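You operate a simulated robot arm through the tools that you are given. There is no shell and no other tool. Be economical: measure what you need, move in short steps, check, and stop when the job is done.

You run a simulated two-armed robot. Do the job below in one go: nothing can be reset, and whatever is moved stays where it is left.

TASK
Add a scoop of rolled leaf to the brown bowl and tamp it flat.
Fine: from the wide tray with the bamboo scoop; beige tamper; both go back.

Only the result counts: the job must be done as asked and must still hold three seconds after the hand-in. Knocking over, shifting, dropping, spilling or breaking anything else fails it.

THE ROBOT
Two 7-joint arms with two-finger parallel grippers on one trunk, on a base that drives. Base frame: it is fixed to the floor where the robot stands at the start and does not move with it; the origin is under the middle of the robot, x ahead of it, y to its left, z up. Lengths are in m, angles in degrees, forces in N, time in s.
The left shoulder is at the start at [0.05, 0.161, 1.098], the right one opposite. With the tool pointing down near the work surface each hand reaches from about 0.18 to 0.68 m from the robot's upright axis, wherever it stands, measured 20 degrees to its own side. Places, roughly: beige pad [0.75, -1, 0.75]; brown bowl [0.5, -0.7, 0.8]; orange brush [0.75, -1.5, 0.75]; wide tray [0.9, -1.2, 0.8]. Payload 3.43 kg a hand.
The TCP of each hand is the grasp point between the finger pads, 0.03 m short of the fingertips. In the tool frame z runs along the fingers and y along their closing line. Largest opening 0.094 m; finger width 0.028, thickness 0.01; the body of the gripper, 0.05 by 0.096 m, starts 0.055 m behind the TCP.
Orientation is that of the tool frame in the base frame, as [roll, pitch, yaw] about the fixed x, y, z axes, in that order (R = Rz(yaw) Ry(pitch) Rx(roll)). With the fingers straight down and closing along the base's y, the tool's x points along the base's -x, its y along +y and its z along -z.

THE INTERFACE
- The arms move only by the tool drive_tool. It takes "left_plan", "right_plan" or both (then of equal length, played together; a hand with none holds still); each is a list of rows, each an object (a shift or turn left out is 0, a gripper value left out holds the last) with "offset": the shift along the tool's x, y, z in units of 100 mm (1.0 is 100 mm), a list of three; "rot": the turn, a rotation vector about the tool's x, y, z in units of 45 degrees (1.0 is 45 degrees), a list of three; "claw": the finger opening in m, from 0 to 0.094. In form: [{"offset": [tx, ty, tz], "rot": [rx, ry, rz], "claw": claw}, ...]. A call has 1 to 12 rows; each row is the pose to reach, as a shift and turn from the pose commanded when the call began, along the tool's axes at that moment. A call with a number of a shift or a turn outside -1 to 1 is refused whole. Rows are played at 5 a second. More than 0.05 m and 8.6 degrees between two rows, or a gripper value outside its range, and nothing of the call is played. A pose out of reach is approached as far as the arm can. The call stops where the force on the tool passes 40 N (or 10 N more than at its start, if that is more) or the arm is blocked; 0.2 s more then pass. Each finger travels about 0.045 m/s and halts on what it meets, pressing with about 22 N; the grip force reading is that of the motor and also rises with nothing between the fingers. The clock runs only during rows and for 0.2 s after the last one: add rows that repeat a pose to give the fingers time. The reply holds the time, the measured pose of the TCP, the force on the tool along the base axes, the opening and the grip force, in the units named above and with some noise, with the torque about the TCP (base axes, N m) and any sound that the robot's microphone picked up, and new pictures: "show" is both (left out), scene, wrist or none (wrist: the cameras of the hands that moved).
- Cameras (640 x 400 px; columns grow to the right, rows downward): "scene" is now at [0.1292, -0.048, 1.2328]; the picture's right is [-0.50, -0.86, 0.00], its down [-0.39, 0.23, -0.89] and it looks along [0.77, -0.45, -0.45] (base axes); focal length 214 px, centre (320, 200). "left" rides on the left gripper at [0.076, -0.014, -0.103] in its tool frame; the picture's right is [0.18, 0.98, 0.00], its down [-0.75, 0.14, -0.64] and it looks along [-0.63, 0.12, 0.77] (tool axes); focal length 243 px, centre (320, 200). "right" rides on the right gripper at [0.076, 0.014, -0.102] in its tool frame; the picture's right is [-0.18, 0.98, 0.00], its down [-0.75, -0.14, -0.64] and it looks along [-0.63, -0.12, 0.77] (tool axes); focal length 243 px, centre (320, 200). There is no depth. A picture from a camera that has moved, and an enlarged one, comes with that camera's place and axes in the base frame and with its lens. The place of the scene camera against the robot may be out by one fixed shift of up to 0.012 m in any direction.
- move_column(by): slides the trunk up (or, below 0, down) by that many m; the arms and the scene camera ride with it, the base frame stays. It gives what a move gives, with no picture.
- base_move(legs): drives the robot by 1 to 6 legs, each [ahead, left, turn to the left] in m, m and degrees, along the robot's own axes; the way and the turn of a leg run together, so that a leg with both is an arc; at most 1.5 m and 180 degrees a leg. The arms and the cameras ride along, it lands a little off, and it stops where it bumps. It gives what a move gives, and a new picture of the scene camera.
- aim_head(pan, tilt): turns the head with the scene camera to pan (to the left, within 80 degrees either way) and tilt (down, from -29 to 69), counted from straight ahead of the robot. It gives what a move gives, and a new picture of the scene camera.
- close_up(camera, box): a new picture of the part [left, top, right, bottom] of that camera's present view, enlarged. It takes no simulated time.
- close_job(): hands the job in; it is judged then, once.

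Go step by step. Nothing tells you exact positions but the pictures and the camera data: compare them with the known pose of the tool, close in by small moves and look again before you grip or let go. The budget is 120 turns and 260 pictures, counting those below and the enlarged ones. Unless the task says otherwise, let go and move clear before handing in, and close with one line.

The tools are called after "Call:" as name(argument=value, ...) on one line, values as JSON. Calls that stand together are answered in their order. drive_tool: Moves the arms, as the interface text tells. Its arguments: {"type":"object","properties":{"left_plan":{"type":"array"},"right_plan":{"type":"array"},"show":{"type":"string","enum":["both","scene","wrist","none"]}},"required":[]} The other tools are called the same way: move_column (by) slides the trunk up or down; base_move (legs) drives the base; aim_head (pan, tilt) turns the head that bears the scene camera; close_up (camera, box) takes an enlarged picture of a part of a camera's view; close_job () hands the job in.

At the start:

```text
t: 0.0
left_eef_pos: [0.4095, -0.0018, 1.13]
left_orientation: [-180.0, 0.0, -180.0]
left_force: [0.0, -0.3, 0.5]
left_torque: [0.0, 0.05, -0.01]
left_opening: 0.094
left_grasp_force: 0.1
right_eef_pos: [0.324, -0.3432, 1.1927]
right_orientation: [179.9, -0.1, -179.8]
right_force: [0.5, 0.2, 0.2]
right_torque: [0.03, -0.01, -0.04]
right_opening: 0.0937
right_grasp_force: 0.0
trunk travel left (down, up): [-0.125, 0.142]
robot x, y, heading: [-0.0011, -0.0009, 0.2]
head pan, tilt: [-30.3, 26.9]
```

scene: 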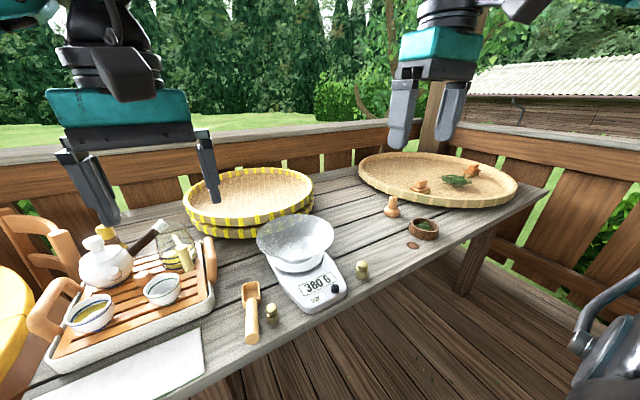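
right: 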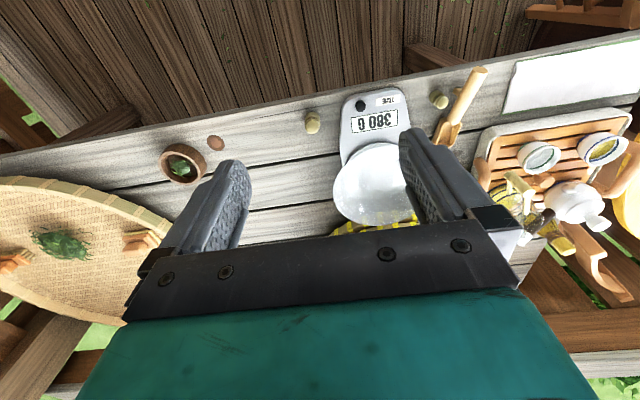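
left: 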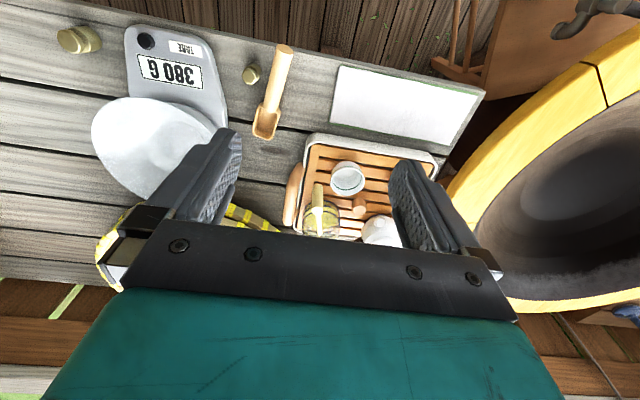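

I see a table with the scale, a bamboo scoop to the left of it, the brown bowl, a wooden object beside it, and the wide tray holding leaf. I will enlarge these to identify the items.

Call:
close_up(camera="scene", box=[340, 140, 540, 265])

Call:
close_up(camera="scene", box=[220, 210, 420, 350])

Call:
close_up(camera="right", box=[0, 110, 260, 290])

```text
3.20 times, centred on (440, 202) of scene
camera zoom: at [0.1292, -0.048, 1.2328], right [-0.5, -0.86, 0.0], down [-0.39, 0.23, -0.89], along [0.77, -0.45, -0.45], focal length 686 px, centre (-64, 192)
```

zoom: 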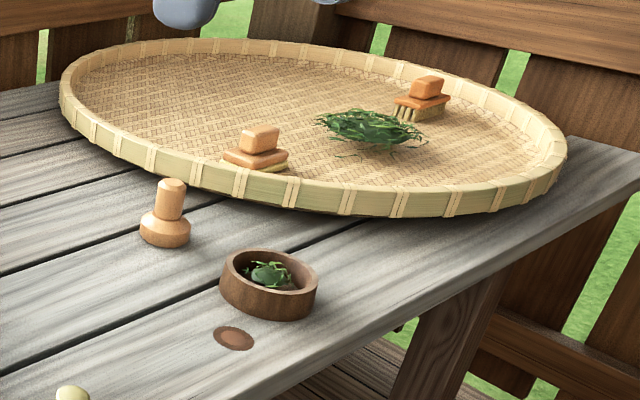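

```text
2.86 times, centred on (320, 280) of scene
camera zoom: at [0.1292, -0.048, 1.2328], right [-0.5, -0.86, 0.0], down [-0.39, 0.23, -0.89], along [0.77, -0.45, -0.45], focal length 613 px, centre (320, -29)
```

zoom: 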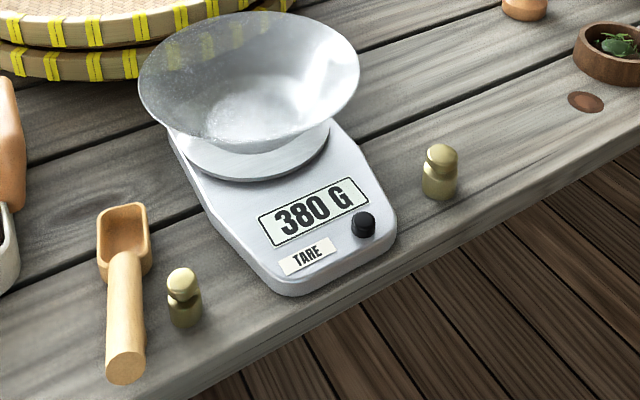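

```text
2.22 times, centred on (130, 200) of right
camera zoom: at [0.2477, -0.3286, 1.2952], right [0.18, 0.98, 0.0], down [0.75, -0.14, 0.64], along [0.63, -0.12, -0.77], focal length 539 px, centre (742, 200)
```

zoom: 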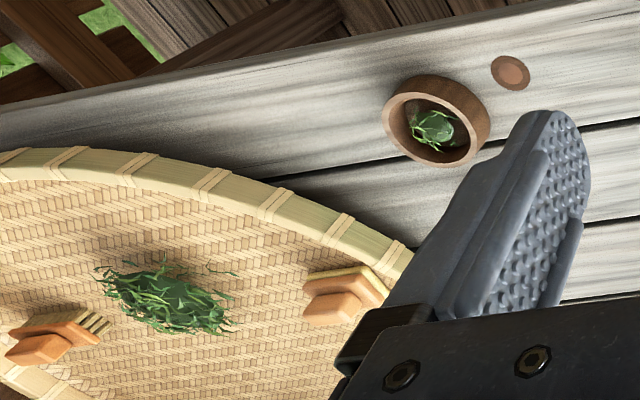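

The tamper is the wooden peg at about (0.66, -0.71), the bowl is at (0.51, -0.715), the leaf pile at (0.71, -1.26) and the scoop runs from (0.44, -0.06) to (0.57, -0.09). I'll move the left hand aside and bring the right hand toward the scoop.

Call:
drive_tool(right_plan=[{"offset": [-0.12, 0.25, 0.25]}, {"offset": [-0.25, 0.5, 0.5]}, {"offset": [-0.37, 0.75, 0.75]}, {"offset": [-0.5, 1.0, 1.0]}], left_plan=[{"offset": [0, 0.25, 0]}, {"offset": [0, 0.5, 0]}, {"offset": [0, 0.75, 0]}, {"offset": [0, 1.0, 0]}], show="none")

Call:
drive_tool(right_plan=[{"offset": [-0.12, 0.25, 0.25]}, {"offset": [-0.25, 0.5, 0.5]}, {"offset": [-0.37, 0.75, 0.75]}, {"offset": [-0.5, 1.0, 1.0]}], left_plan=[{"offset": [0, 0.25, 0]}, {"offset": [0, 0.5, 0]}, {"offset": [0, 0.75, 0]}, {"offset": [0, 1.0, 0]}], show="wrist")

Call:
aim_head(pan=-10, tilt=60)

```text
t: 1.0
left_eef_pos: [0.4115, 0.0984, 1.131]
left_orientation: [180.0, 0.0, -179.9]
left_force: [0.3, -0.5, -0.5]
left_torque: [-0.01, 0.04, 0.01]
left_opening: 0.0939
left_grasp_force: 0.1
right_eef_pos: [0.3756, -0.2434, 1.0923]
right_orientation: [-179.9, 0.0, -180.0]
right_force: [-0.1, -0.3, 0.7]
right_torque: [-0.01, 0.03, 0.01]
right_opening: 0.0939
right_grasp_force: 0.0
trunk travel left (down, up): [-0.125, 0.142]
robot x, y, heading: [-0.0006, -0.0008, -0.1]
head pan, tilt: [-30.3, 26.9]
```

```text
t: 2.0
left_eef_pos: [0.4095, 0.1976, 1.1295]
left_orientation: [179.9, 0.0, 180.0]
left_force: [-0.2, -0.5, -0.3]
left_torque: [-0.02, 0.05, -0.02]
left_opening: 0.094
left_grasp_force: 0.1
right_eef_pos: [0.4257, -0.1427, 0.9912]
right_orientation: [180.0, 0.0, -179.8]
right_force: [-1.7, -0.4, -0.5]
right_torque: [-0.01, 0.01, -0.02]
right_opening: 0.0939
right_grasp_force: 0.0
trunk travel left (down, up): [-0.125, 0.142]
robot x, y, heading: [0.0001, -0.0001, -0.2]
head pan, tilt: [-30.3, 26.9]
camera right: at [0.3479, -0.1284, 1.0948], right [0.18, 0.98, 0.0], down [0.75, -0.14, 0.64], along [0.63, -0.12, -0.77], focal length 243 px, centre (320, 200)
camera left: at [0.3341, 0.1843, 1.2338], right [-0.18, 0.98, 0.0], down [0.75, 0.14, 0.64], along [0.63, 0.12, -0.77], focal length 243 px, centre (320, 200)
```

right: 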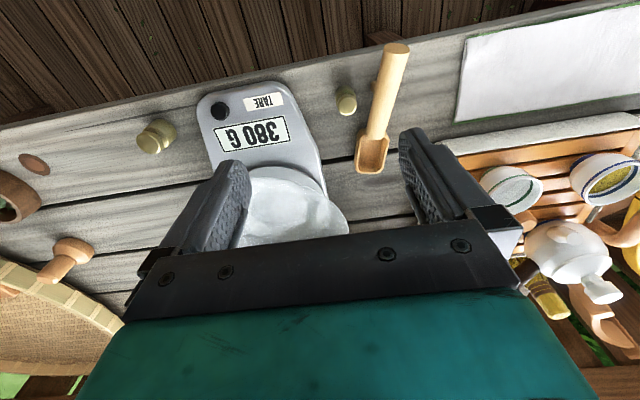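
left: 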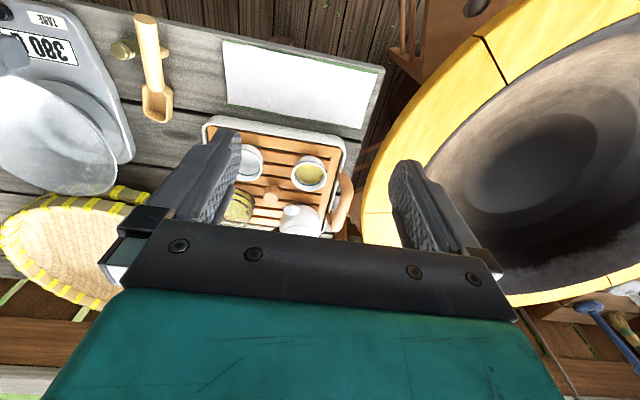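

```text
t: 3.0
left_eef_pos: [0.4101, 0.1978, 1.1301]
left_orientation: [179.9, 0.0, -180.0]
left_force: [0.1, -0.6, -0.7]
left_torque: [-0.01, 0.0, 0.02]
left_opening: 0.0942
left_grasp_force: 0.1
right_eef_pos: [0.4252, -0.1445, 0.9917]
right_orientation: [-180.0, 0.0, -179.9]
right_force: [0.6, 0.8, -0.2]
right_torque: [-0.02, 0.02, 0.03]
right_opening: 0.0939
right_grasp_force: 0.1
trunk travel left (down, up): [-0.125, 0.142]
robot x, y, heading: [0.0016, 0.0006, -0.1]
head pan, tilt: [-10.0, 60.0]
camera scene: at [0.1158, -0.0135, 1.1858], right [-0.17, -0.98, 0.0], down [-0.85, 0.15, -0.5], along [0.49, -0.09, -0.87], focal length 214 px, centre (320, 200)
```

scene: 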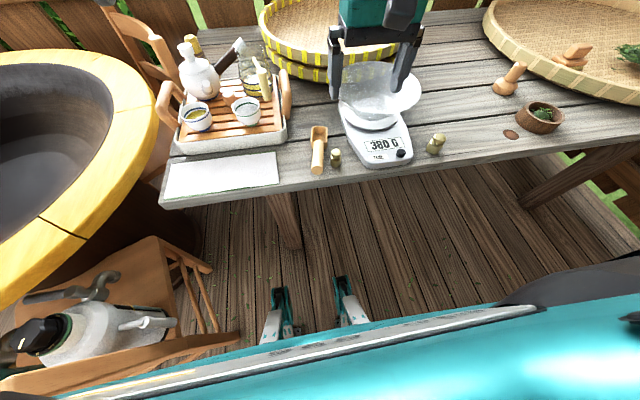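

The scoop handle runs from about (0.407, -0.053) to (0.515, -0.080), at a yaw near -14°. A brass weight stands beside it at about (0.453, -0.117). I'll lower the hand above the handle, turned to match, and look again.

Call:
drive_tool(right_plan=[{"offset": [-0.13, 0.18, 0.25], "rot": [0, 0, 0.08], "claw": 0.06}, {"offset": [-0.26, 0.37, 0.5], "rot": [0, 0, 0.16]}, {"offset": [-0.39, 0.55, 0.75], "rot": [0, 0, 0.24]}, {"offset": [-0.52, 0.74, 1.0], "rot": [0, 0, 0.31]}], show="wrist")

Call:
close_up(camera="right", box=[200, 0, 440, 150])

Call:
close_up(camera="scene", box=[260, 80, 420, 180])

```text
t: 4.0
left_eef_pos: [0.411, 0.1974, 1.1294]
left_orientation: [180.0, 0.0, 180.0]
left_force: [-0.3, -0.1, 0.4]
left_torque: [-0.01, -0.02, 0.01]
left_opening: 0.0941
left_grasp_force: 0.1
right_eef_pos: [0.4377, -0.1349, 0.9165]
right_orientation: [179.9, 0.2, 166.0]
right_force: [0.3, 0.5, -0.4]
right_torque: [0.03, -0.01, 0.02]
right_opening: 0.0596
right_grasp_force: 0.1
right hand out of reach, approached as far as the arm can: row 2, 3, 4
trunk travel left (down, up): [-0.125, 0.142]
robot x, y, heading: [0.0004, -0.0021, 0.1]
head pan, tilt: [-10.0, 60.0]
camera right: at [0.3667, -0.1024, 1.0201], right [0.42, 0.91, 0.0], down [0.7, -0.32, 0.64], along [0.59, -0.27, -0.77], focal length 243 px, centre (320, 200)
```

right: 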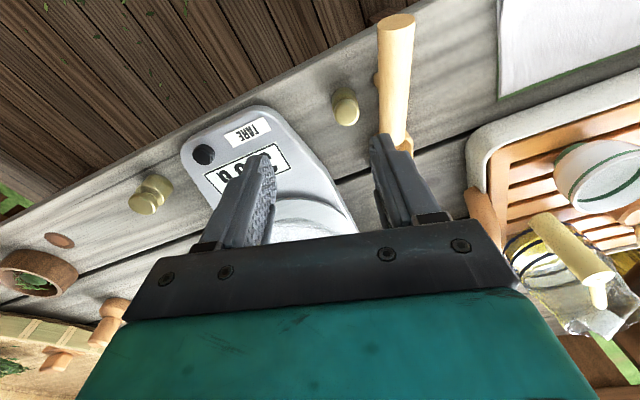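

```text
2.67 times, centred on (320, 75) of right
camera zoom: at [0.3667, -0.1024, 1.0201], right [0.42, 0.91, 0.0], down [0.7, -0.32, 0.64], along [0.59, -0.27, -0.77], focal length 647 px, centre (320, 533)
```

zoom: 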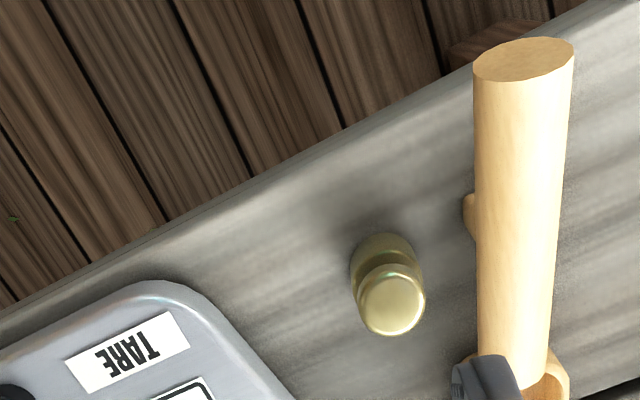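

```text
4.00 times, centred on (340, 130) of scene
camera zoom: at [0.1158, -0.0135, 1.1858], right [-0.17, -0.98, 0.0], down [-0.85, 0.15, -0.5], along [0.49, -0.09, -0.87], focal length 858 px, centre (240, 480)
```

zoom: 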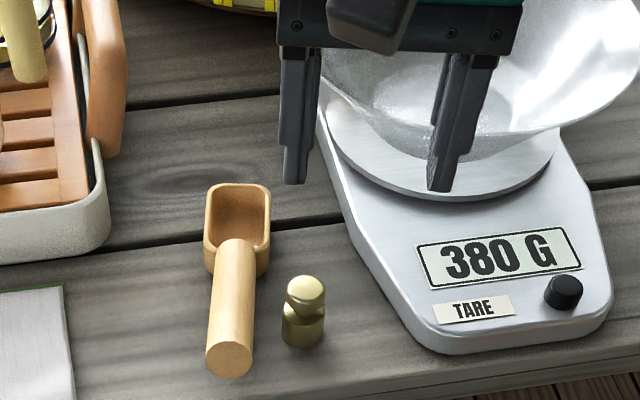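

The handle seems to rise slightly toward its end. The hand ran out of reach on this side, so the robot needs to turn or shift left. There is a chair with a kettle close on the left, so I'll check the clearance first.

Call:
aim_head(pan=50, tilt=65)

```text
t: 5.3
left_eef_pos: [0.4098, 0.1977, 1.1292]
left_orientation: [-180.0, 0.1, 180.0]
left_force: [-0.1, 0.2, 0.3]
left_torque: [0.02, -0.01, 0.0]
left_opening: 0.094
left_grasp_force: 0.1
right_eef_pos: [0.439, -0.1344, 0.9165]
right_orientation: [179.8, 0.1, 166.2]
right_force: [0.3, -0.2, 0.3]
right_torque: [-0.02, 0.01, 0.0]
right_opening: 0.06
right_grasp_force: 0.0
trunk travel left (down, up): [-0.125, 0.142]
robot x, y, heading: [-0.0021, -0.0009, -0.1]
head pan, tilt: [50.0, 65.0]
camera scene: at [0.0892, 0.0446, 1.1802], right [0.77, -0.64, 0.0], down [-0.58, -0.69, -0.42], along [0.27, 0.32, -0.91], focal length 214 px, centre (320, 200)
```

scene: 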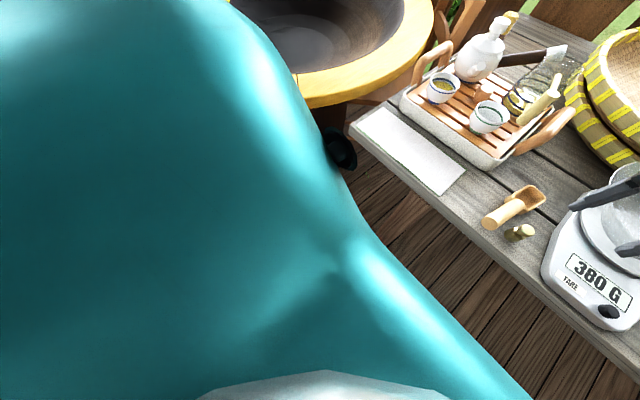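

The chair is close to the left of the base. I'll raise the hand, shift right away from the chair, and then turn left so the scoop sits in the right hand's sector.

Call:
drive_tool(right_plan=[{"offset": [0, 0, -0.45]}, {"offset": [0, 0, -0.9]}], show="none")

Call:
base_move(legs=[[0, -0.17, 0], [0, 0, 30]])

Call:
aim_head(pan=-30, tilt=55)

```text
t: 5.9
left_eef_pos: [0.4097, 0.1991, 1.13]
left_orientation: [-180.0, 0.0, -180.0]
left_force: [-0.8, 0.5, -0.2]
left_torque: [0.01, 0.02, 0.0]
left_opening: 0.0939
left_grasp_force: 0.1
right_eef_pos: [0.4396, -0.1333, 1.0064]
right_orientation: [-180.0, 0.0, 166.1]
right_force: [0.4, 0.1, -0.1]
right_torque: [-0.01, 0.02, -0.04]
right_opening: 0.0597
right_grasp_force: 0.1
trunk travel left (down, up): [-0.125, 0.142]
robot x, y, heading: [-0.0019, -0.0018, -0.2]
head pan, tilt: [50.0, 65.0]
```

```text
t: 8.8
left_eef_pos: [0.2564, 0.2053, 1.1293]
left_orientation: [-180.0, 0.0, -150.0]
left_force: [-0.3, -0.1, 0.3]
left_torque: [-0.01, 0.0, 0.0]
left_opening: 0.0938
left_grasp_force: 0.1
right_eef_pos: [0.447, -0.0669, 1.0055]
right_orientation: [180.0, -0.1, -164.1]
right_force: [0.1, -1.0, -0.7]
right_torque: [0.02, 0.01, -0.02]
right_opening: 0.0599
right_grasp_force: 0.0
trunk travel left (down, up): [-0.125, 0.142]
robot x, y, heading: [-0.0009, -0.1706, 30.0]
head pan, tilt: [50.0, 65.0]
camera scene: at [0.0552, -0.0924, 1.1802], right [0.98, -0.17, 0.0], down [-0.16, -0.89, -0.42], along [0.07, 0.42, -0.91], focal length 214 px, centre (320, 200)
```

scene: 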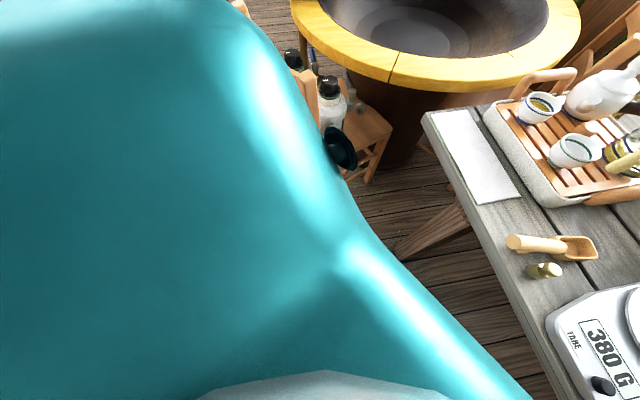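

```text
t: 10.3
left_eef_pos: [0.2567, 0.2056, 1.1306]
left_orientation: [179.9, -0.1, -150.1]
left_force: [0.3, -0.5, 0.3]
left_torque: [0.0, -0.01, -0.01]
left_opening: 0.0937
left_grasp_force: 0.1
right_eef_pos: [0.4482, -0.0665, 1.0062]
right_orientation: [-179.9, 0.0, -163.9]
right_force: [-0.5, -0.5, -0.2]
right_torque: [-0.06, -0.03, -0.01]
right_opening: 0.06
right_grasp_force: 0.0
trunk travel left (down, up): [-0.125, 0.142]
robot x, y, heading: [0.0004, -0.1663, 30.1]
head pan, tilt: [-30.0, 55.0]
camera scene: at [0.1168, -0.1523, 1.1918], right [0.0, -1.0, 0.0], down [-0.82, 0.0, -0.57], along [0.57, 0.0, -0.82], focal length 214 px, centre (320, 200)
```

scene: 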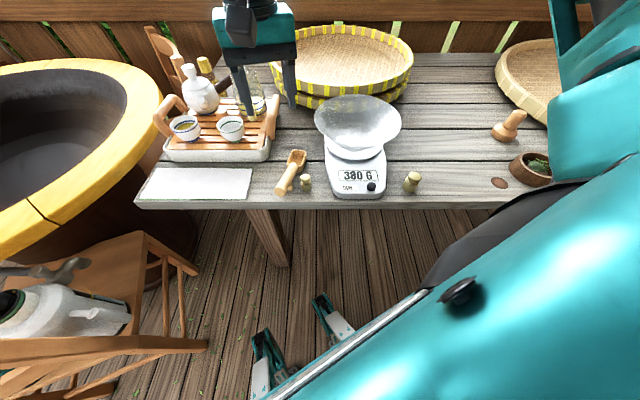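

The shift and turn landed well, and the right hand is now above the scoop. I'll enlarge the view of the scoop for exact geometry.

Call:
close_up(camera="scene", box=[245, 130, 345, 200])

Call:
close_up(camera="right", box=[0, 0, 640, 400])

```text
5.71 times, centred on (295, 165) of scene
camera zoom: at [0.1168, -0.1523, 1.1918], right [0.0, -1.0, 0.0], down [-0.82, 0.0, -0.57], along [0.57, 0.0, -0.82], focal length 1226 px, centre (463, 400)
```

zoom: 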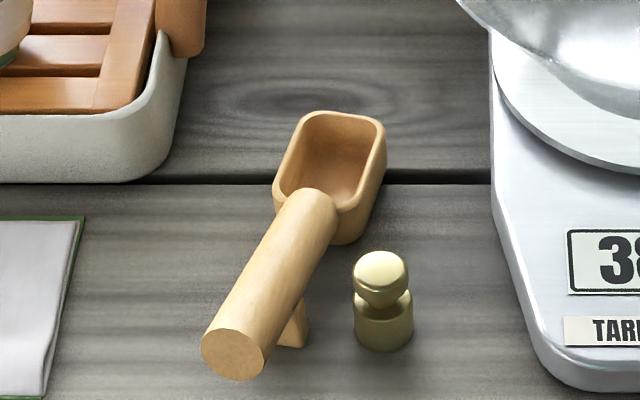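

```text
1.00 times, centred on (320, 200) of right
camera zoom: at [0.3692, -0.074, 1.1099], right [-0.09, 1.0, 0.0], down [0.76, 0.07, 0.64], along [0.64, 0.06, -0.77], focal length 243 px, centre (320, 200)
```

zoom: 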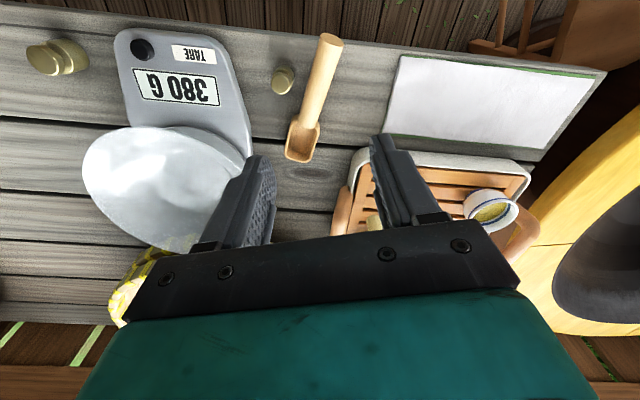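

The handle is held off the table by a small foot: its end is near (0.405, -0.060, 0.80) and it runs at a yaw of about -12°. The weight stands at (0.46, -0.116), so I'll grip near x = 0.43 with a narrow opening. First I rotate and come partway down.

Call:
drive_tool(right_plan=[{"offset": [0.04, 0.01, 0.25], "rot": [0, 0, 0.15], "claw": 0.045}, {"offset": [0.08, 0.02, 0.5], "rot": [0, 0, 0.31]}, {"offset": [0.12, 0.04, 0.75], "rot": [0, 0, 0.46]}, {"offset": [0.17, 0.05, 1.0], "rot": [0, 0, 0.61]}], show="both")

Call:
close_up(camera="scene", box=[230, 110, 350, 200])

```text
t: 11.3
left_eef_pos: [0.2565, 0.2054, 1.1311]
left_orientation: [180.0, 0.0, -150.1]
left_force: [-0.2, -0.8, 0.2]
left_torque: [0.01, 0.0, -0.02]
left_opening: 0.0938
left_grasp_force: 0.1
right_eef_pos: [0.431, -0.0708, 0.9093]
right_orientation: [179.7, 0.0, 168.4]
right_force: [-0.2, -0.2, 0.1]
right_torque: [0.02, -0.02, -0.03]
right_opening: 0.045
right_grasp_force: 0.1
right hand out of reach, approached as far as the arm can: row 4
trunk travel left (down, up): [-0.125, 0.142]
robot x, y, heading: [-0.0002, -0.1732, 29.9]
head pan, tilt: [-30.0, 55.0]
camera scene: at [0.1168, -0.1524, 1.1919], right [0.0, -1.0, 0.0], down [-0.82, 0.0, -0.57], along [0.57, 0.0, -0.82], focal length 214 px, centre (320, 200)
camera right: at [0.3569, -0.042, 1.0119], right [0.38, 0.93, 0.0], down [0.71, -0.29, 0.64], along [0.59, -0.24, -0.77], focal length 243 px, centre (320, 200)
```

scene: 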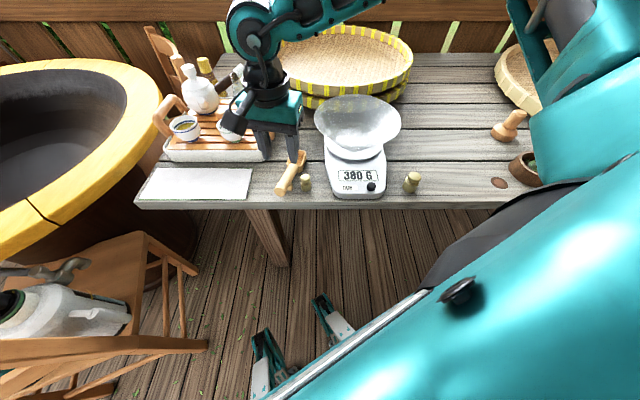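
right: 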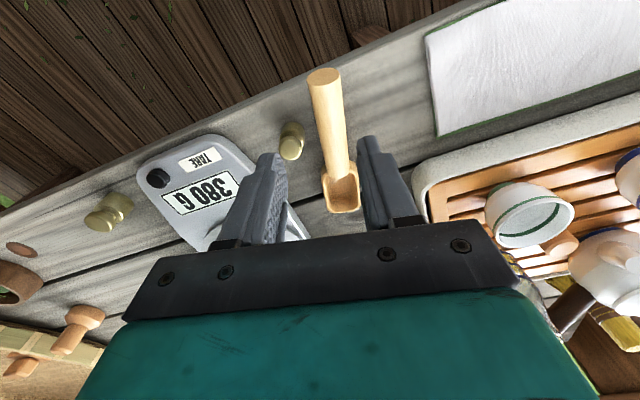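

```text
4.44 times, centred on (290, 155) of scene
camera zoom: at [0.1168, -0.1524, 1.1919], right [0.0, -1.0, 0.0], down [-0.82, 0.0, -0.57], along [0.57, 0.0, -0.82], focal length 953 px, centre (453, 400)
```

zoom: 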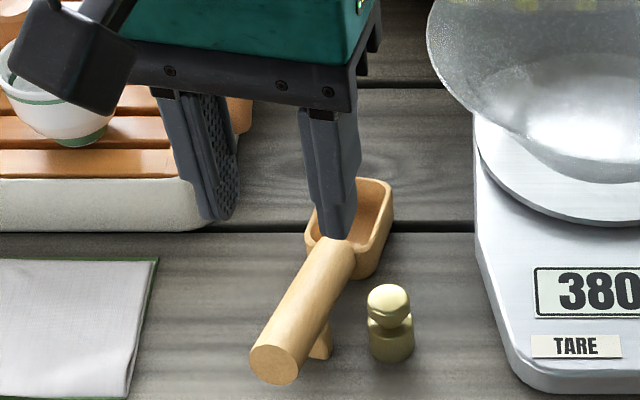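

The right hand is at its limit with this yaw. The left hand would reach the scoop naturally if the robot faces about -12°, so I'll raise the right hand, turn back, and use the left hand for the scoop.

Call:
drive_tool(right_plan=[{"offset": [0, 0, -0.3]}, {"offset": [0, 0, -0.65], "rot": [0, 0, -0.15]}, {"offset": [0, 0, -1], "rot": [0, 0, -0.31]}, {"offset": [0.3, 0, -1], "rot": [0, 0, -0.46]}, {"offset": [0.6, 0, -1], "rot": [0, 0, -0.61]}], show="none")

Call:
drive_tool(right_plan=[{"offset": [0, -0.4, -0.3]}, {"offset": [0, -0.8, -0.6]}, {"offset": [0, -0.9, -0.9]}], show="none")

Call:
base_move(legs=[[0, 0, -42]])

```text
t: 12.5
left_eef_pos: [0.2568, 0.2043, 1.13]
left_orientation: [180.0, 0.0, -150.1]
left_force: [-0.7, 0.3, 0.4]
left_torque: [0.02, -0.02, -0.02]
left_opening: 0.094
left_grasp_force: 0.1
right_eef_pos: [0.3715, -0.0626, 1.0088]
right_orientation: [179.9, 0.0, -163.9]
right_force: [-0.4, 0.0, -0.6]
right_torque: [0.02, 0.0, -0.02]
right_opening: 0.0451
right_grasp_force: 0.0
trunk travel left (down, up): [-0.125, 0.142]
robot x, y, heading: [0.0027, -0.1697, 30.0]
head pan, tilt: [-30.0, 55.0]
```

```text
t: 13.3
left_eef_pos: [0.2562, 0.2052, 1.1293]
left_orientation: [-180.0, 0.0, -150.0]
left_force: [0.9, 0.5, 0.0]
left_torque: [0.01, -0.02, -0.01]
left_opening: 0.0941
left_grasp_force: 0.1
right_eef_pos: [0.3944, -0.1469, 1.0984]
right_orientation: [179.9, -0.1, -163.9]
right_force: [-1.0, -0.4, -0.3]
right_torque: [-0.01, -0.02, -0.01]
right_opening: 0.045
right_grasp_force: 0.0
trunk travel left (down, up): [-0.125, 0.142]
robot x, y, heading: [0.0002, -0.1714, 29.9]
head pan, tilt: [-30.0, 55.0]
```

```text
t: 15.7
left_eef_pos: [0.4425, -0.0612, 1.1304]
left_orientation: [180.0, 0.0, 168.1]
left_force: [0.2, -0.3, -0.4]
left_torque: [-0.01, 0.0, 0.0]
left_opening: 0.0941
left_grasp_force: 0.0
right_eef_pos: [0.3112, -0.4168, 1.0976]
right_orientation: [179.9, 0.1, 154.2]
right_force: [-0.6, 0.3, -0.9]
right_torque: [0.0, -0.02, 0.0]
right_opening: 0.045
right_grasp_force: 0.2
trunk travel left (down, up): [-0.125, 0.142]
robot x, y, heading: [0.0003, -0.171, -11.9]
head pan, tilt: [-30.0, 55.0]
camera scene: at [0.1028, -0.2287, 1.1918], right [-0.67, -0.74, 0.0], down [-0.61, 0.55, -0.57], along [0.43, -0.38, -0.82], focal length 214 px, centre (320, 200)
```

scene: 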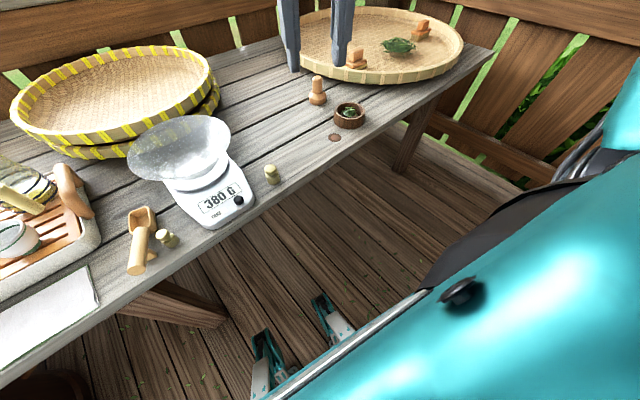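

The left hand now hangs right above the scoop handle with the matching yaw. I'll lower it in two steps and look.

Call:
drive_tool(left_plan=[{"offset": [0.1, -0.07, 0.4], "claw": 0.045}, {"offset": [0.1, -0.07, 0.7]}, {"offset": [0.1, -0.07, 1.0]}], show="none")

Call:
drive_tool(left_plan=[{"offset": [0, 0, 0.4]}, {"offset": [0, 0, 0.7]}, {"offset": [0, 0, 1.0]}], show="wrist")

Call:
aim_head(pan=0, tilt=50)

Call:
close_up(camera="scene", box=[220, 100, 420, 225])

```text
t: 16.5
left_eef_pos: [0.4318, -0.0671, 1.0291]
left_orientation: [-179.9, 0.1, 168.1]
left_force: [-0.1, -1.0, 0.7]
left_torque: [-0.01, 0.01, 0.01]
left_opening: 0.0451
left_grasp_force: 0.0
right_eef_pos: [0.3108, -0.4162, 1.0987]
right_orientation: [180.0, 0.0, 154.1]
right_force: [-0.4, 0.2, 0.1]
right_torque: [-0.01, 0.0, -0.02]
right_opening: 0.0452
right_grasp_force: 0.0
trunk travel left (down, up): [-0.125, 0.142]
robot x, y, heading: [0.001, -0.1695, -11.9]
head pan, tilt: [-30.0, 55.0]
```

```text
t: 17.3
left_eef_pos: [0.4307, -0.065, 0.9303]
left_orientation: [179.9, -0.1, 168.1]
left_force: [-0.3, 0.2, 0.2]
left_torque: [-0.03, 0.02, -0.02]
left_opening: 0.045
left_grasp_force: 0.0
right_eef_pos: [0.3112, -0.417, 1.0969]
right_orientation: [-179.9, 0.0, 154.3]
right_force: [0.3, -1.0, -0.2]
right_torque: [0.03, -0.02, 0.01]
right_opening: 0.0451
right_grasp_force: 0.0
trunk travel left (down, up): [-0.125, 0.142]
robot x, y, heading: [0.0004, -0.1709, -11.9]
head pan, tilt: [-30.0, 55.0]
camera left: at [0.3532, -0.0641, 1.0345], right [0.02, 1.0, 0.0], down [0.77, -0.02, 0.64], along [0.64, -0.01, -0.77], focal length 243 px, centre (320, 200)
```

left: 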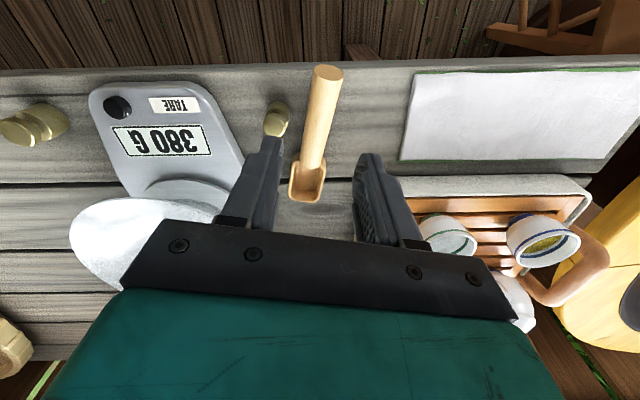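

```text
t: 18.2
left_eef_pos: [0.4318, -0.0662, 0.9318]
left_orientation: [-180.0, 0.0, 168.1]
left_force: [0.4, 0.3, -0.1]
left_torque: [0.01, 0.01, 0.02]
left_opening: 0.0449
left_grasp_force: 0.0
right_eef_pos: [0.31, -0.4173, 1.0974]
right_orientation: [-180.0, -0.1, 154.3]
right_force: [0.8, 0.1, 0.3]
right_torque: [-0.01, -0.02, -0.03]
right_opening: 0.045
right_grasp_force: 0.1
trunk travel left (down, up): [-0.125, 0.142]
robot x, y, heading: [-0.0008, -0.1701, -11.7]
head pan, tilt: [0.0, 50.0]
camera scene: at [0.1245, -0.1964, 1.1983], right [-0.21, -0.98, 0.0], down [-0.75, 0.16, -0.64], along [0.63, -0.13, -0.77], focal length 214 px, centre (320, 200)
```

scene: 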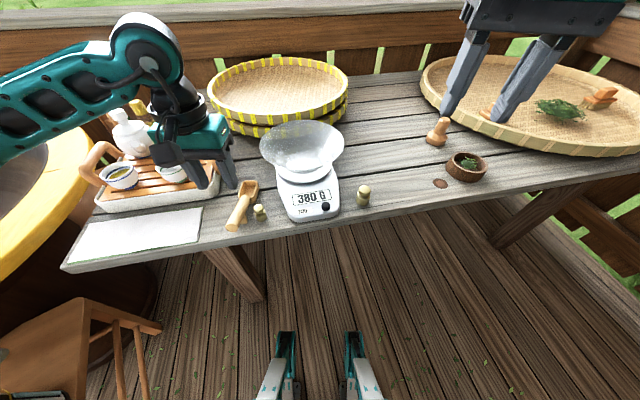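

```text
3.20 times, centred on (320, 162) of scene
camera zoom: at [0.1245, -0.1964, 1.1983], right [-0.21, -0.98, 0.0], down [-0.75, 0.16, -0.64], along [0.63, -0.13, -0.77], focal length 686 px, centre (320, 320)
```

zoom: 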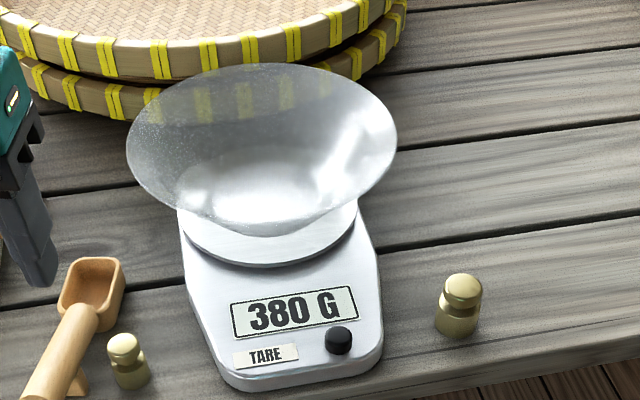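

The handle lies directly under the TCP, within about 3 mm, and the weight is about 44 mm to its side. I'll narrow the opening to 0.040, shift slightly and go down further.

Call:
drive_tool(left_plan=[{"offset": [0.03, 0.02, 0.4], "claw": 0.04}, {"offset": [0.03, 0.02, 0.7]}, {"offset": [0.03, 0.02, 0.95]}], show="wrist")

Call:
close_up(camera="scene", box=[170, 150, 300, 240])

```text
t: 19.0
left_eef_pos: [0.4289, -0.0644, 0.8352]
left_orientation: [179.9, 0.0, 168.0]
left_force: [0.2, -0.2, 0.1]
left_torque: [0.0, 0.03, 0.01]
left_opening: 0.04
left_grasp_force: 0.1
right_eef_pos: [0.3109, -0.4167, 1.098]
right_orientation: [-180.0, 0.1, 154.1]
right_force: [0.7, 0.3, -0.4]
right_torque: [-0.04, -0.01, 0.01]
right_opening: 0.045
right_grasp_force: 0.0
trunk travel left (down, up): [-0.125, 0.142]
robot x, y, heading: [0.0002, -0.1719, -11.6]
head pan, tilt: [0.0, 50.0]
camera left: at [0.3511, -0.062, 0.9392], right [0.02, 1.0, 0.0], down [0.77, -0.02, 0.64], along [0.64, -0.01, -0.77], focal length 243 px, centre (320, 200)
```

left: 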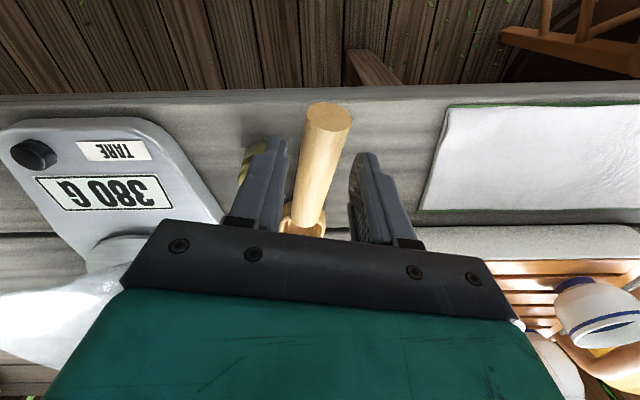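

```text
4.44 times, centred on (235, 195) of scene
camera zoom: at [0.1246, -0.1963, 1.1984], right [-0.21, -0.98, 0.0], down [-0.75, 0.16, -0.64], along [0.63, -0.13, -0.77], focal length 953 px, centre (698, 222)
```

zoom: 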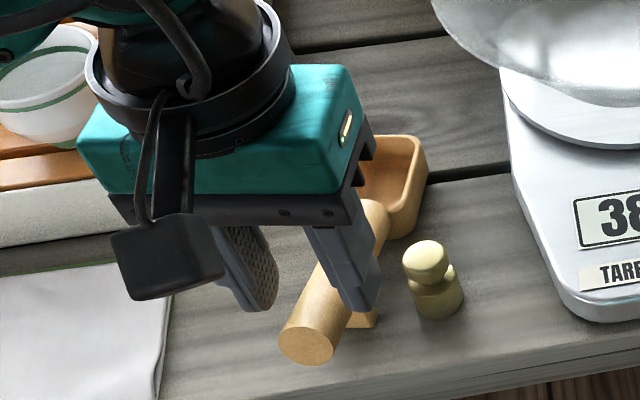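

The fingers straddle the handle with the weight clear. I'll go down the last 33 mm and close.

Call:
drive_tool(left_plan=[{"offset": [0, 0, 0.17]}, {"offset": [0, 0, 0.34]}, {"offset": [0, 0, 0.34], "claw": 0.015}, {"offset": [0, 0, 0.34], "claw": 0.015}, {"offset": [0, 0, 0.34], "claw": 0.015}, {"offset": [0, 0, 0.34], "claw": 0.015}], show="wrist")

Call:
close_up(camera="scene", box=[170, 150, 300, 240])

```text
t: 20.4
left_eef_pos: [0.4292, -0.0633, 0.802]
left_orientation: [180.0, 0.0, 168.0]
left_force: [0.4, 1.0, -0.4]
left_torque: [0.01, -0.04, 0.0]
left_opening: 0.0292
left_grasp_force: 21.5
right_eef_pos: [0.3119, -0.4172, 1.0971]
right_orientation: [-179.9, 0.0, 154.1]
right_force: [0.2, -0.8, 0.8]
right_torque: [-0.01, -0.01, 0.0]
right_opening: 0.045
right_grasp_force: 0.0
trunk travel left (down, up): [-0.125, 0.142]
robot x, y, heading: [-0.002, -0.1691, -12.0]
head pan, tilt: [0.0, 50.0]
camera left: at [0.3512, -0.0624, 0.9057], right [0.02, 1.0, 0.0], down [0.77, -0.02, 0.64], along [0.64, -0.01, -0.77], focal length 243 px, centre (320, 200)
```

left: 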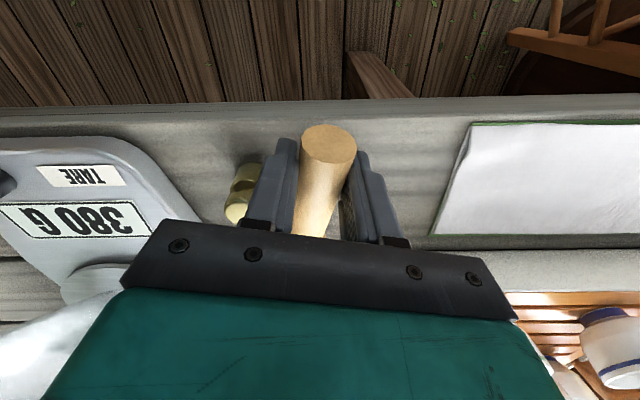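

```text
4.44 times, centred on (235, 195) of scene
camera zoom: at [0.1245, -0.1963, 1.1983], right [-0.21, -0.98, 0.0], down [-0.75, 0.16, -0.64], along [0.63, -0.13, -0.77], focal length 953 px, centre (698, 222)
```

zoom: 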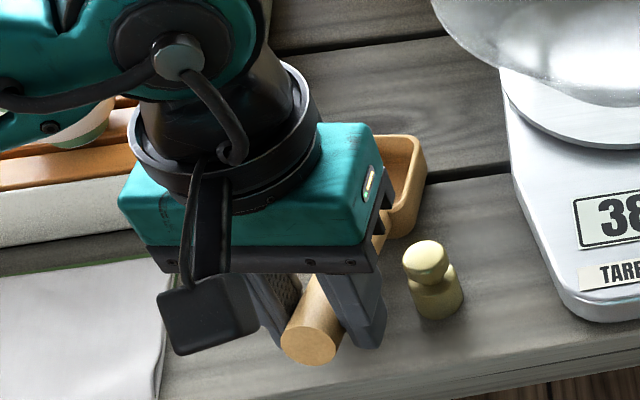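

The scoop is gripped by the handle; I noted the grip pose (0.429, -0.063, 0.802, yaw 168) for putting it back. I'll lift it, check, and drive toward the tray.

Call:
drive_tool(left_plan=[{"offset": [0, 0, -0.25]}, {"offset": [0, 0, -0.5]}, {"offset": [0, 0, -0.75]}, {"offset": [0, 0, -1.0]}], show="none")

Call:
drive_tool(left_plan=[{"offset": [0, 0, -0.4]}, {"offset": [0, 0, -0.8]}], show="both")

```text
t: 21.4
left_eef_pos: [0.4282, -0.0646, 0.9002]
left_orientation: [-180.0, 0.0, 168.2]
left_force: [-0.4, 0.0, -0.9]
left_torque: [0.01, -0.03, 0.0]
left_opening: 0.0291
left_grasp_force: 22.1
right_eef_pos: [0.3105, -0.4175, 1.0977]
right_orientation: [-180.0, 0.0, 154.2]
right_force: [-0.8, -0.4, -0.5]
right_torque: [0.01, -0.02, -0.01]
right_opening: 0.0448
right_grasp_force: 0.1
trunk travel left (down, up): [-0.125, 0.142]
robot x, y, heading: [-0.0025, -0.1708, -11.9]
head pan, tilt: [0.0, 50.0]
```

```text
t: 22.0
left_eef_pos: [0.4284, -0.0652, 0.9809]
left_orientation: [180.0, 0.0, 168.1]
left_force: [0.7, 0.3, -0.5]
left_torque: [-0.04, 0.04, 0.02]
left_opening: 0.0291
left_grasp_force: 21.9
right_eef_pos: [0.3097, -0.4164, 1.0979]
right_orientation: [180.0, 0.0, 154.3]
right_force: [-0.4, -0.6, -0.9]
right_torque: [0.02, -0.01, 0.02]
right_opening: 0.0448
right_grasp_force: 0.1
trunk travel left (down, up): [-0.125, 0.142]
robot x, y, heading: [-0.0022, -0.1677, -11.9]
head pan, tilt: [0.0, 50.0]
camera scene: at [0.1244, -0.1965, 1.1983], right [-0.21, -0.98, 0.0], down [-0.75, 0.16, -0.64], along [0.63, -0.13, -0.77], focal length 214 px, centre (320, 200)
camera left: at [0.3504, -0.0622, 1.0852], right [0.02, 1.0, 0.0], down [0.77, -0.02, 0.64], along [0.64, -0.01, -0.77], focal length 243 px, centre (320, 200)
```

scene: 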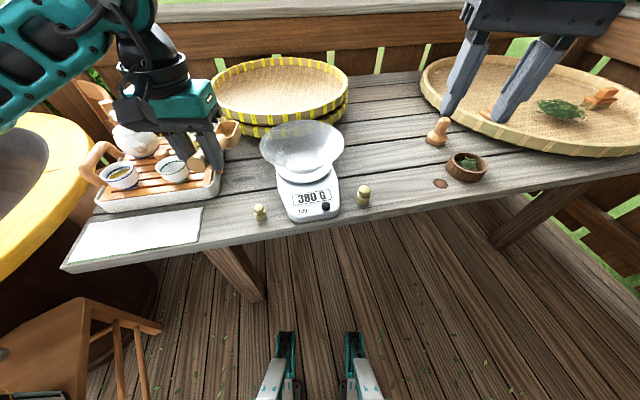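
left: 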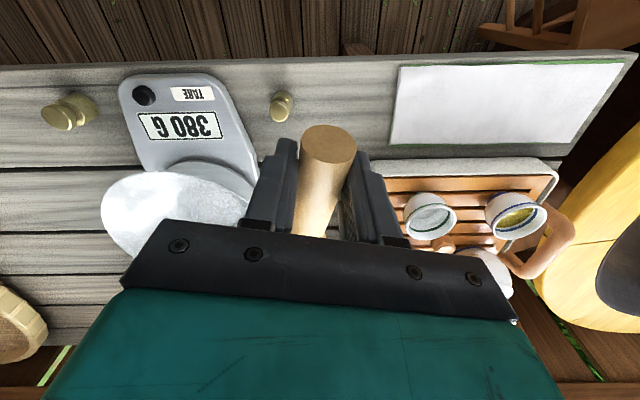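

The scoop is held firmly and level, and the weight was not touched. I'll drive right along the table toward the tray.

Call:
base_move(legs=[[0.17, -0.81, 0], [0, 0, -28]])

Call:
aim_head(pan=5, tilt=45)

```text
t: 27.8
left_eef_pos: [0.4285, -1.1013, 0.9812]
left_orientation: [179.9, 0.0, 140.5]
left_force: [0.2, 0.0, -0.4]
left_torque: [0.02, -0.01, 0.04]
left_opening: 0.0287
left_grasp_force: 22.0
right_eef_pos: [0.1612, -1.3587, 1.0975]
right_orientation: [-180.0, 0.0, 126.6]
right_force: [-1.0, -0.1, -0.4]
right_torque: [0.02, -0.04, 0.01]
right_opening: 0.045
right_grasp_force: 0.1
trunk travel left (down, up): [-0.125, 0.142]
robot x, y, heading: [-0.0012, -0.9916, -39.7]
head pan, tilt: [0.0, 50.0]
camera scene: at [0.1002, -1.0729, 1.1983], right [-0.64, -0.77, 0.0], down [-0.59, 0.49, -0.64], along [0.5, -0.41, -0.77], focal length 214 px, centre (320, 200)
```

scene: 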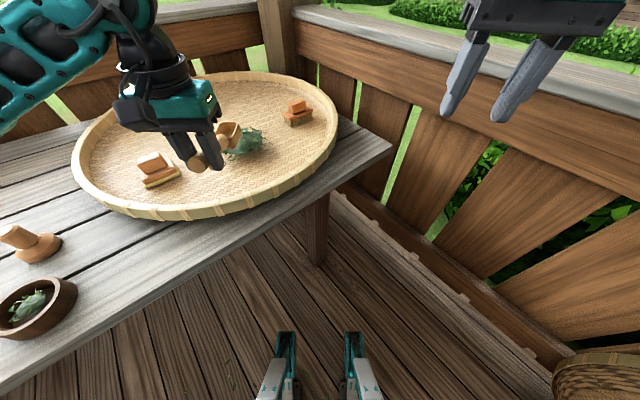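

```text
t: 28.5
left_eef_pos: [0.4283, -1.0998, 0.981]
left_orientation: [179.9, 0.0, 140.5]
left_force: [-0.1, 0.6, 0.7]
left_torque: [0.01, 0.02, 0.04]
left_opening: 0.0289
left_grasp_force: 22.0
right_eef_pos: [0.1607, -1.3585, 1.0978]
right_orientation: [-179.9, 0.1, 126.6]
right_force: [-0.5, -0.5, 0.4]
right_torque: [0.01, 0.04, 0.0]
right_opening: 0.0448
right_grasp_force: 0.0
trunk travel left (down, up): [-0.125, 0.142]
robot x, y, heading: [0.0014, -0.9973, -39.6]
head pan, tilt: [5.0, 45.0]
camera scene: at [0.1079, -1.0699, 1.2052], right [-0.57, -0.82, 0.0], down [-0.58, 0.4, -0.71], along [0.58, -0.4, -0.71], focal length 214 px, centre (320, 200)
```

scene: 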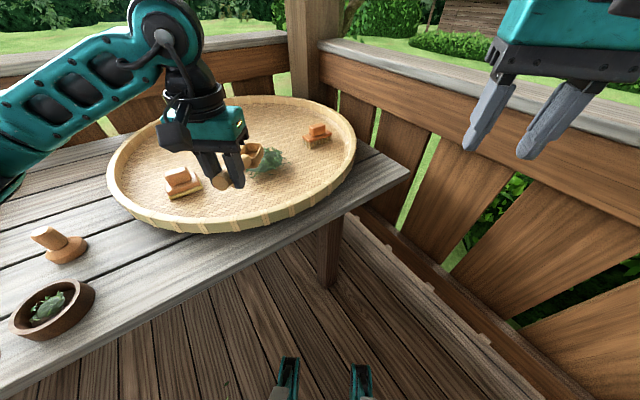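

The tray is in good view now. I'll enlarge the pile, and the wrist view too.

Call:
close_up(camera="scene", box=[130, 90, 370, 240])

Call:
close_up(camera="left", box=[0, 0, 640, 400])

Call:
close_up(camera="right", box=[0, 0, 640, 400])

```text
2.67 times, centred on (250, 165) of scene
camera zoom: at [0.1079, -1.0699, 1.2052], right [-0.57, -0.82, 0.0], down [-0.58, 0.4, -0.71], along [0.58, -0.4, -0.71], focal length 572 px, centre (507, 293)
```

zoom: 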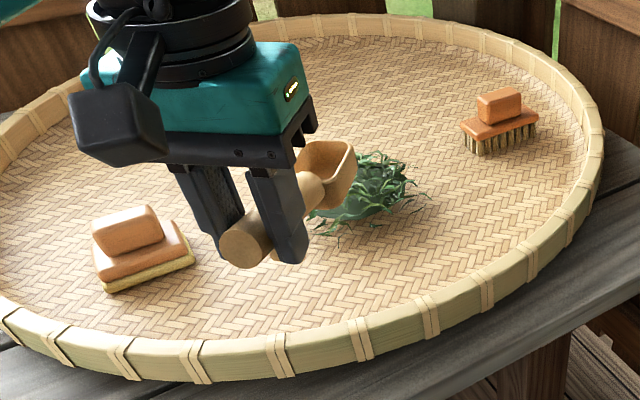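

```text
1.00 times, centred on (320, 200) of left
camera zoom: at [0.3608, -1.0631, 1.0848], right [0.48, 0.88, 0.0], down [0.67, -0.37, 0.64], along [0.56, -0.31, -0.77], focal length 243 px, centre (320, 200)
```

zoom: 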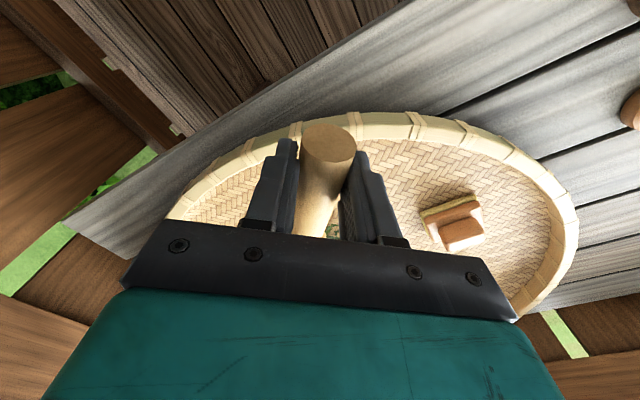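

```text
1.00 times, centred on (320, 200) of right
camera zoom: at [0.1263, -1.2888, 1.2011], right [0.9, 0.44, 0.0], down [0.34, -0.69, 0.64], along [0.28, -0.58, -0.77], focal length 243 px, centre (320, 200)
```

zoom: 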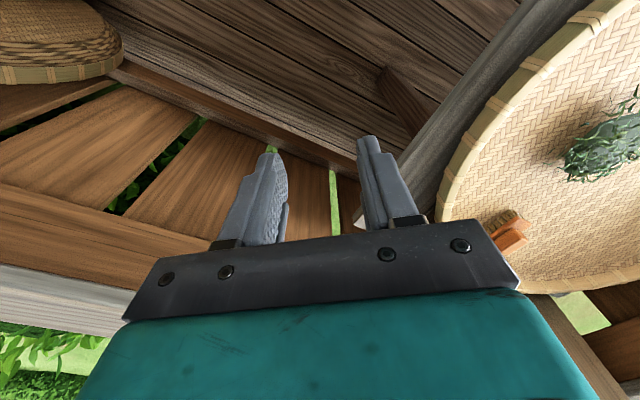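

The pile centre is at about (0.70, -1.26) and the tray rim near me is at x ≈ 0.47. I'll drive 0.1 m forward for reach and set the scoop tip behind the pile, tilted nose-down.

Call:
base_move(legs=[[0.1, 0, 0]])

```text
t: 29.6
left_eef_pos: [0.5056, -1.1643, 0.981]
left_orientation: [-180.0, 0.1, 140.5]
left_force: [1.2, 0.7, -0.7]
left_torque: [0.03, 0.05, 0.01]
left_opening: 0.0284
left_grasp_force: 22.0
right_eef_pos: [0.237, -1.4229, 1.0981]
right_orientation: [-180.0, 0.0, 126.6]
right_force: [0.4, 0.0, -0.4]
right_torque: [-0.01, 0.01, -0.02]
right_opening: 0.045
right_grasp_force: 0.1
trunk travel left (down, up): [-0.125, 0.142]
robot x, y, heading: [0.0793, -1.0633, -39.4]
head pan, tilt: [5.0, 45.0]
camera scene: at [0.1847, -1.1334, 1.2051], right [-0.57, -0.82, 0.0], down [-0.58, 0.4, -0.71], along [0.58, -0.4, -0.71], focal length 214 px, centre (320, 200)
```

scene: 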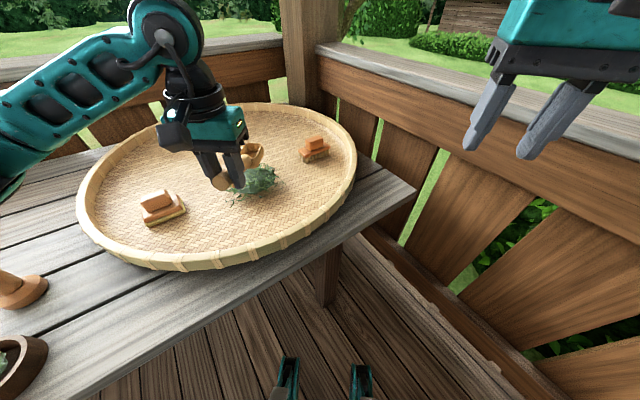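

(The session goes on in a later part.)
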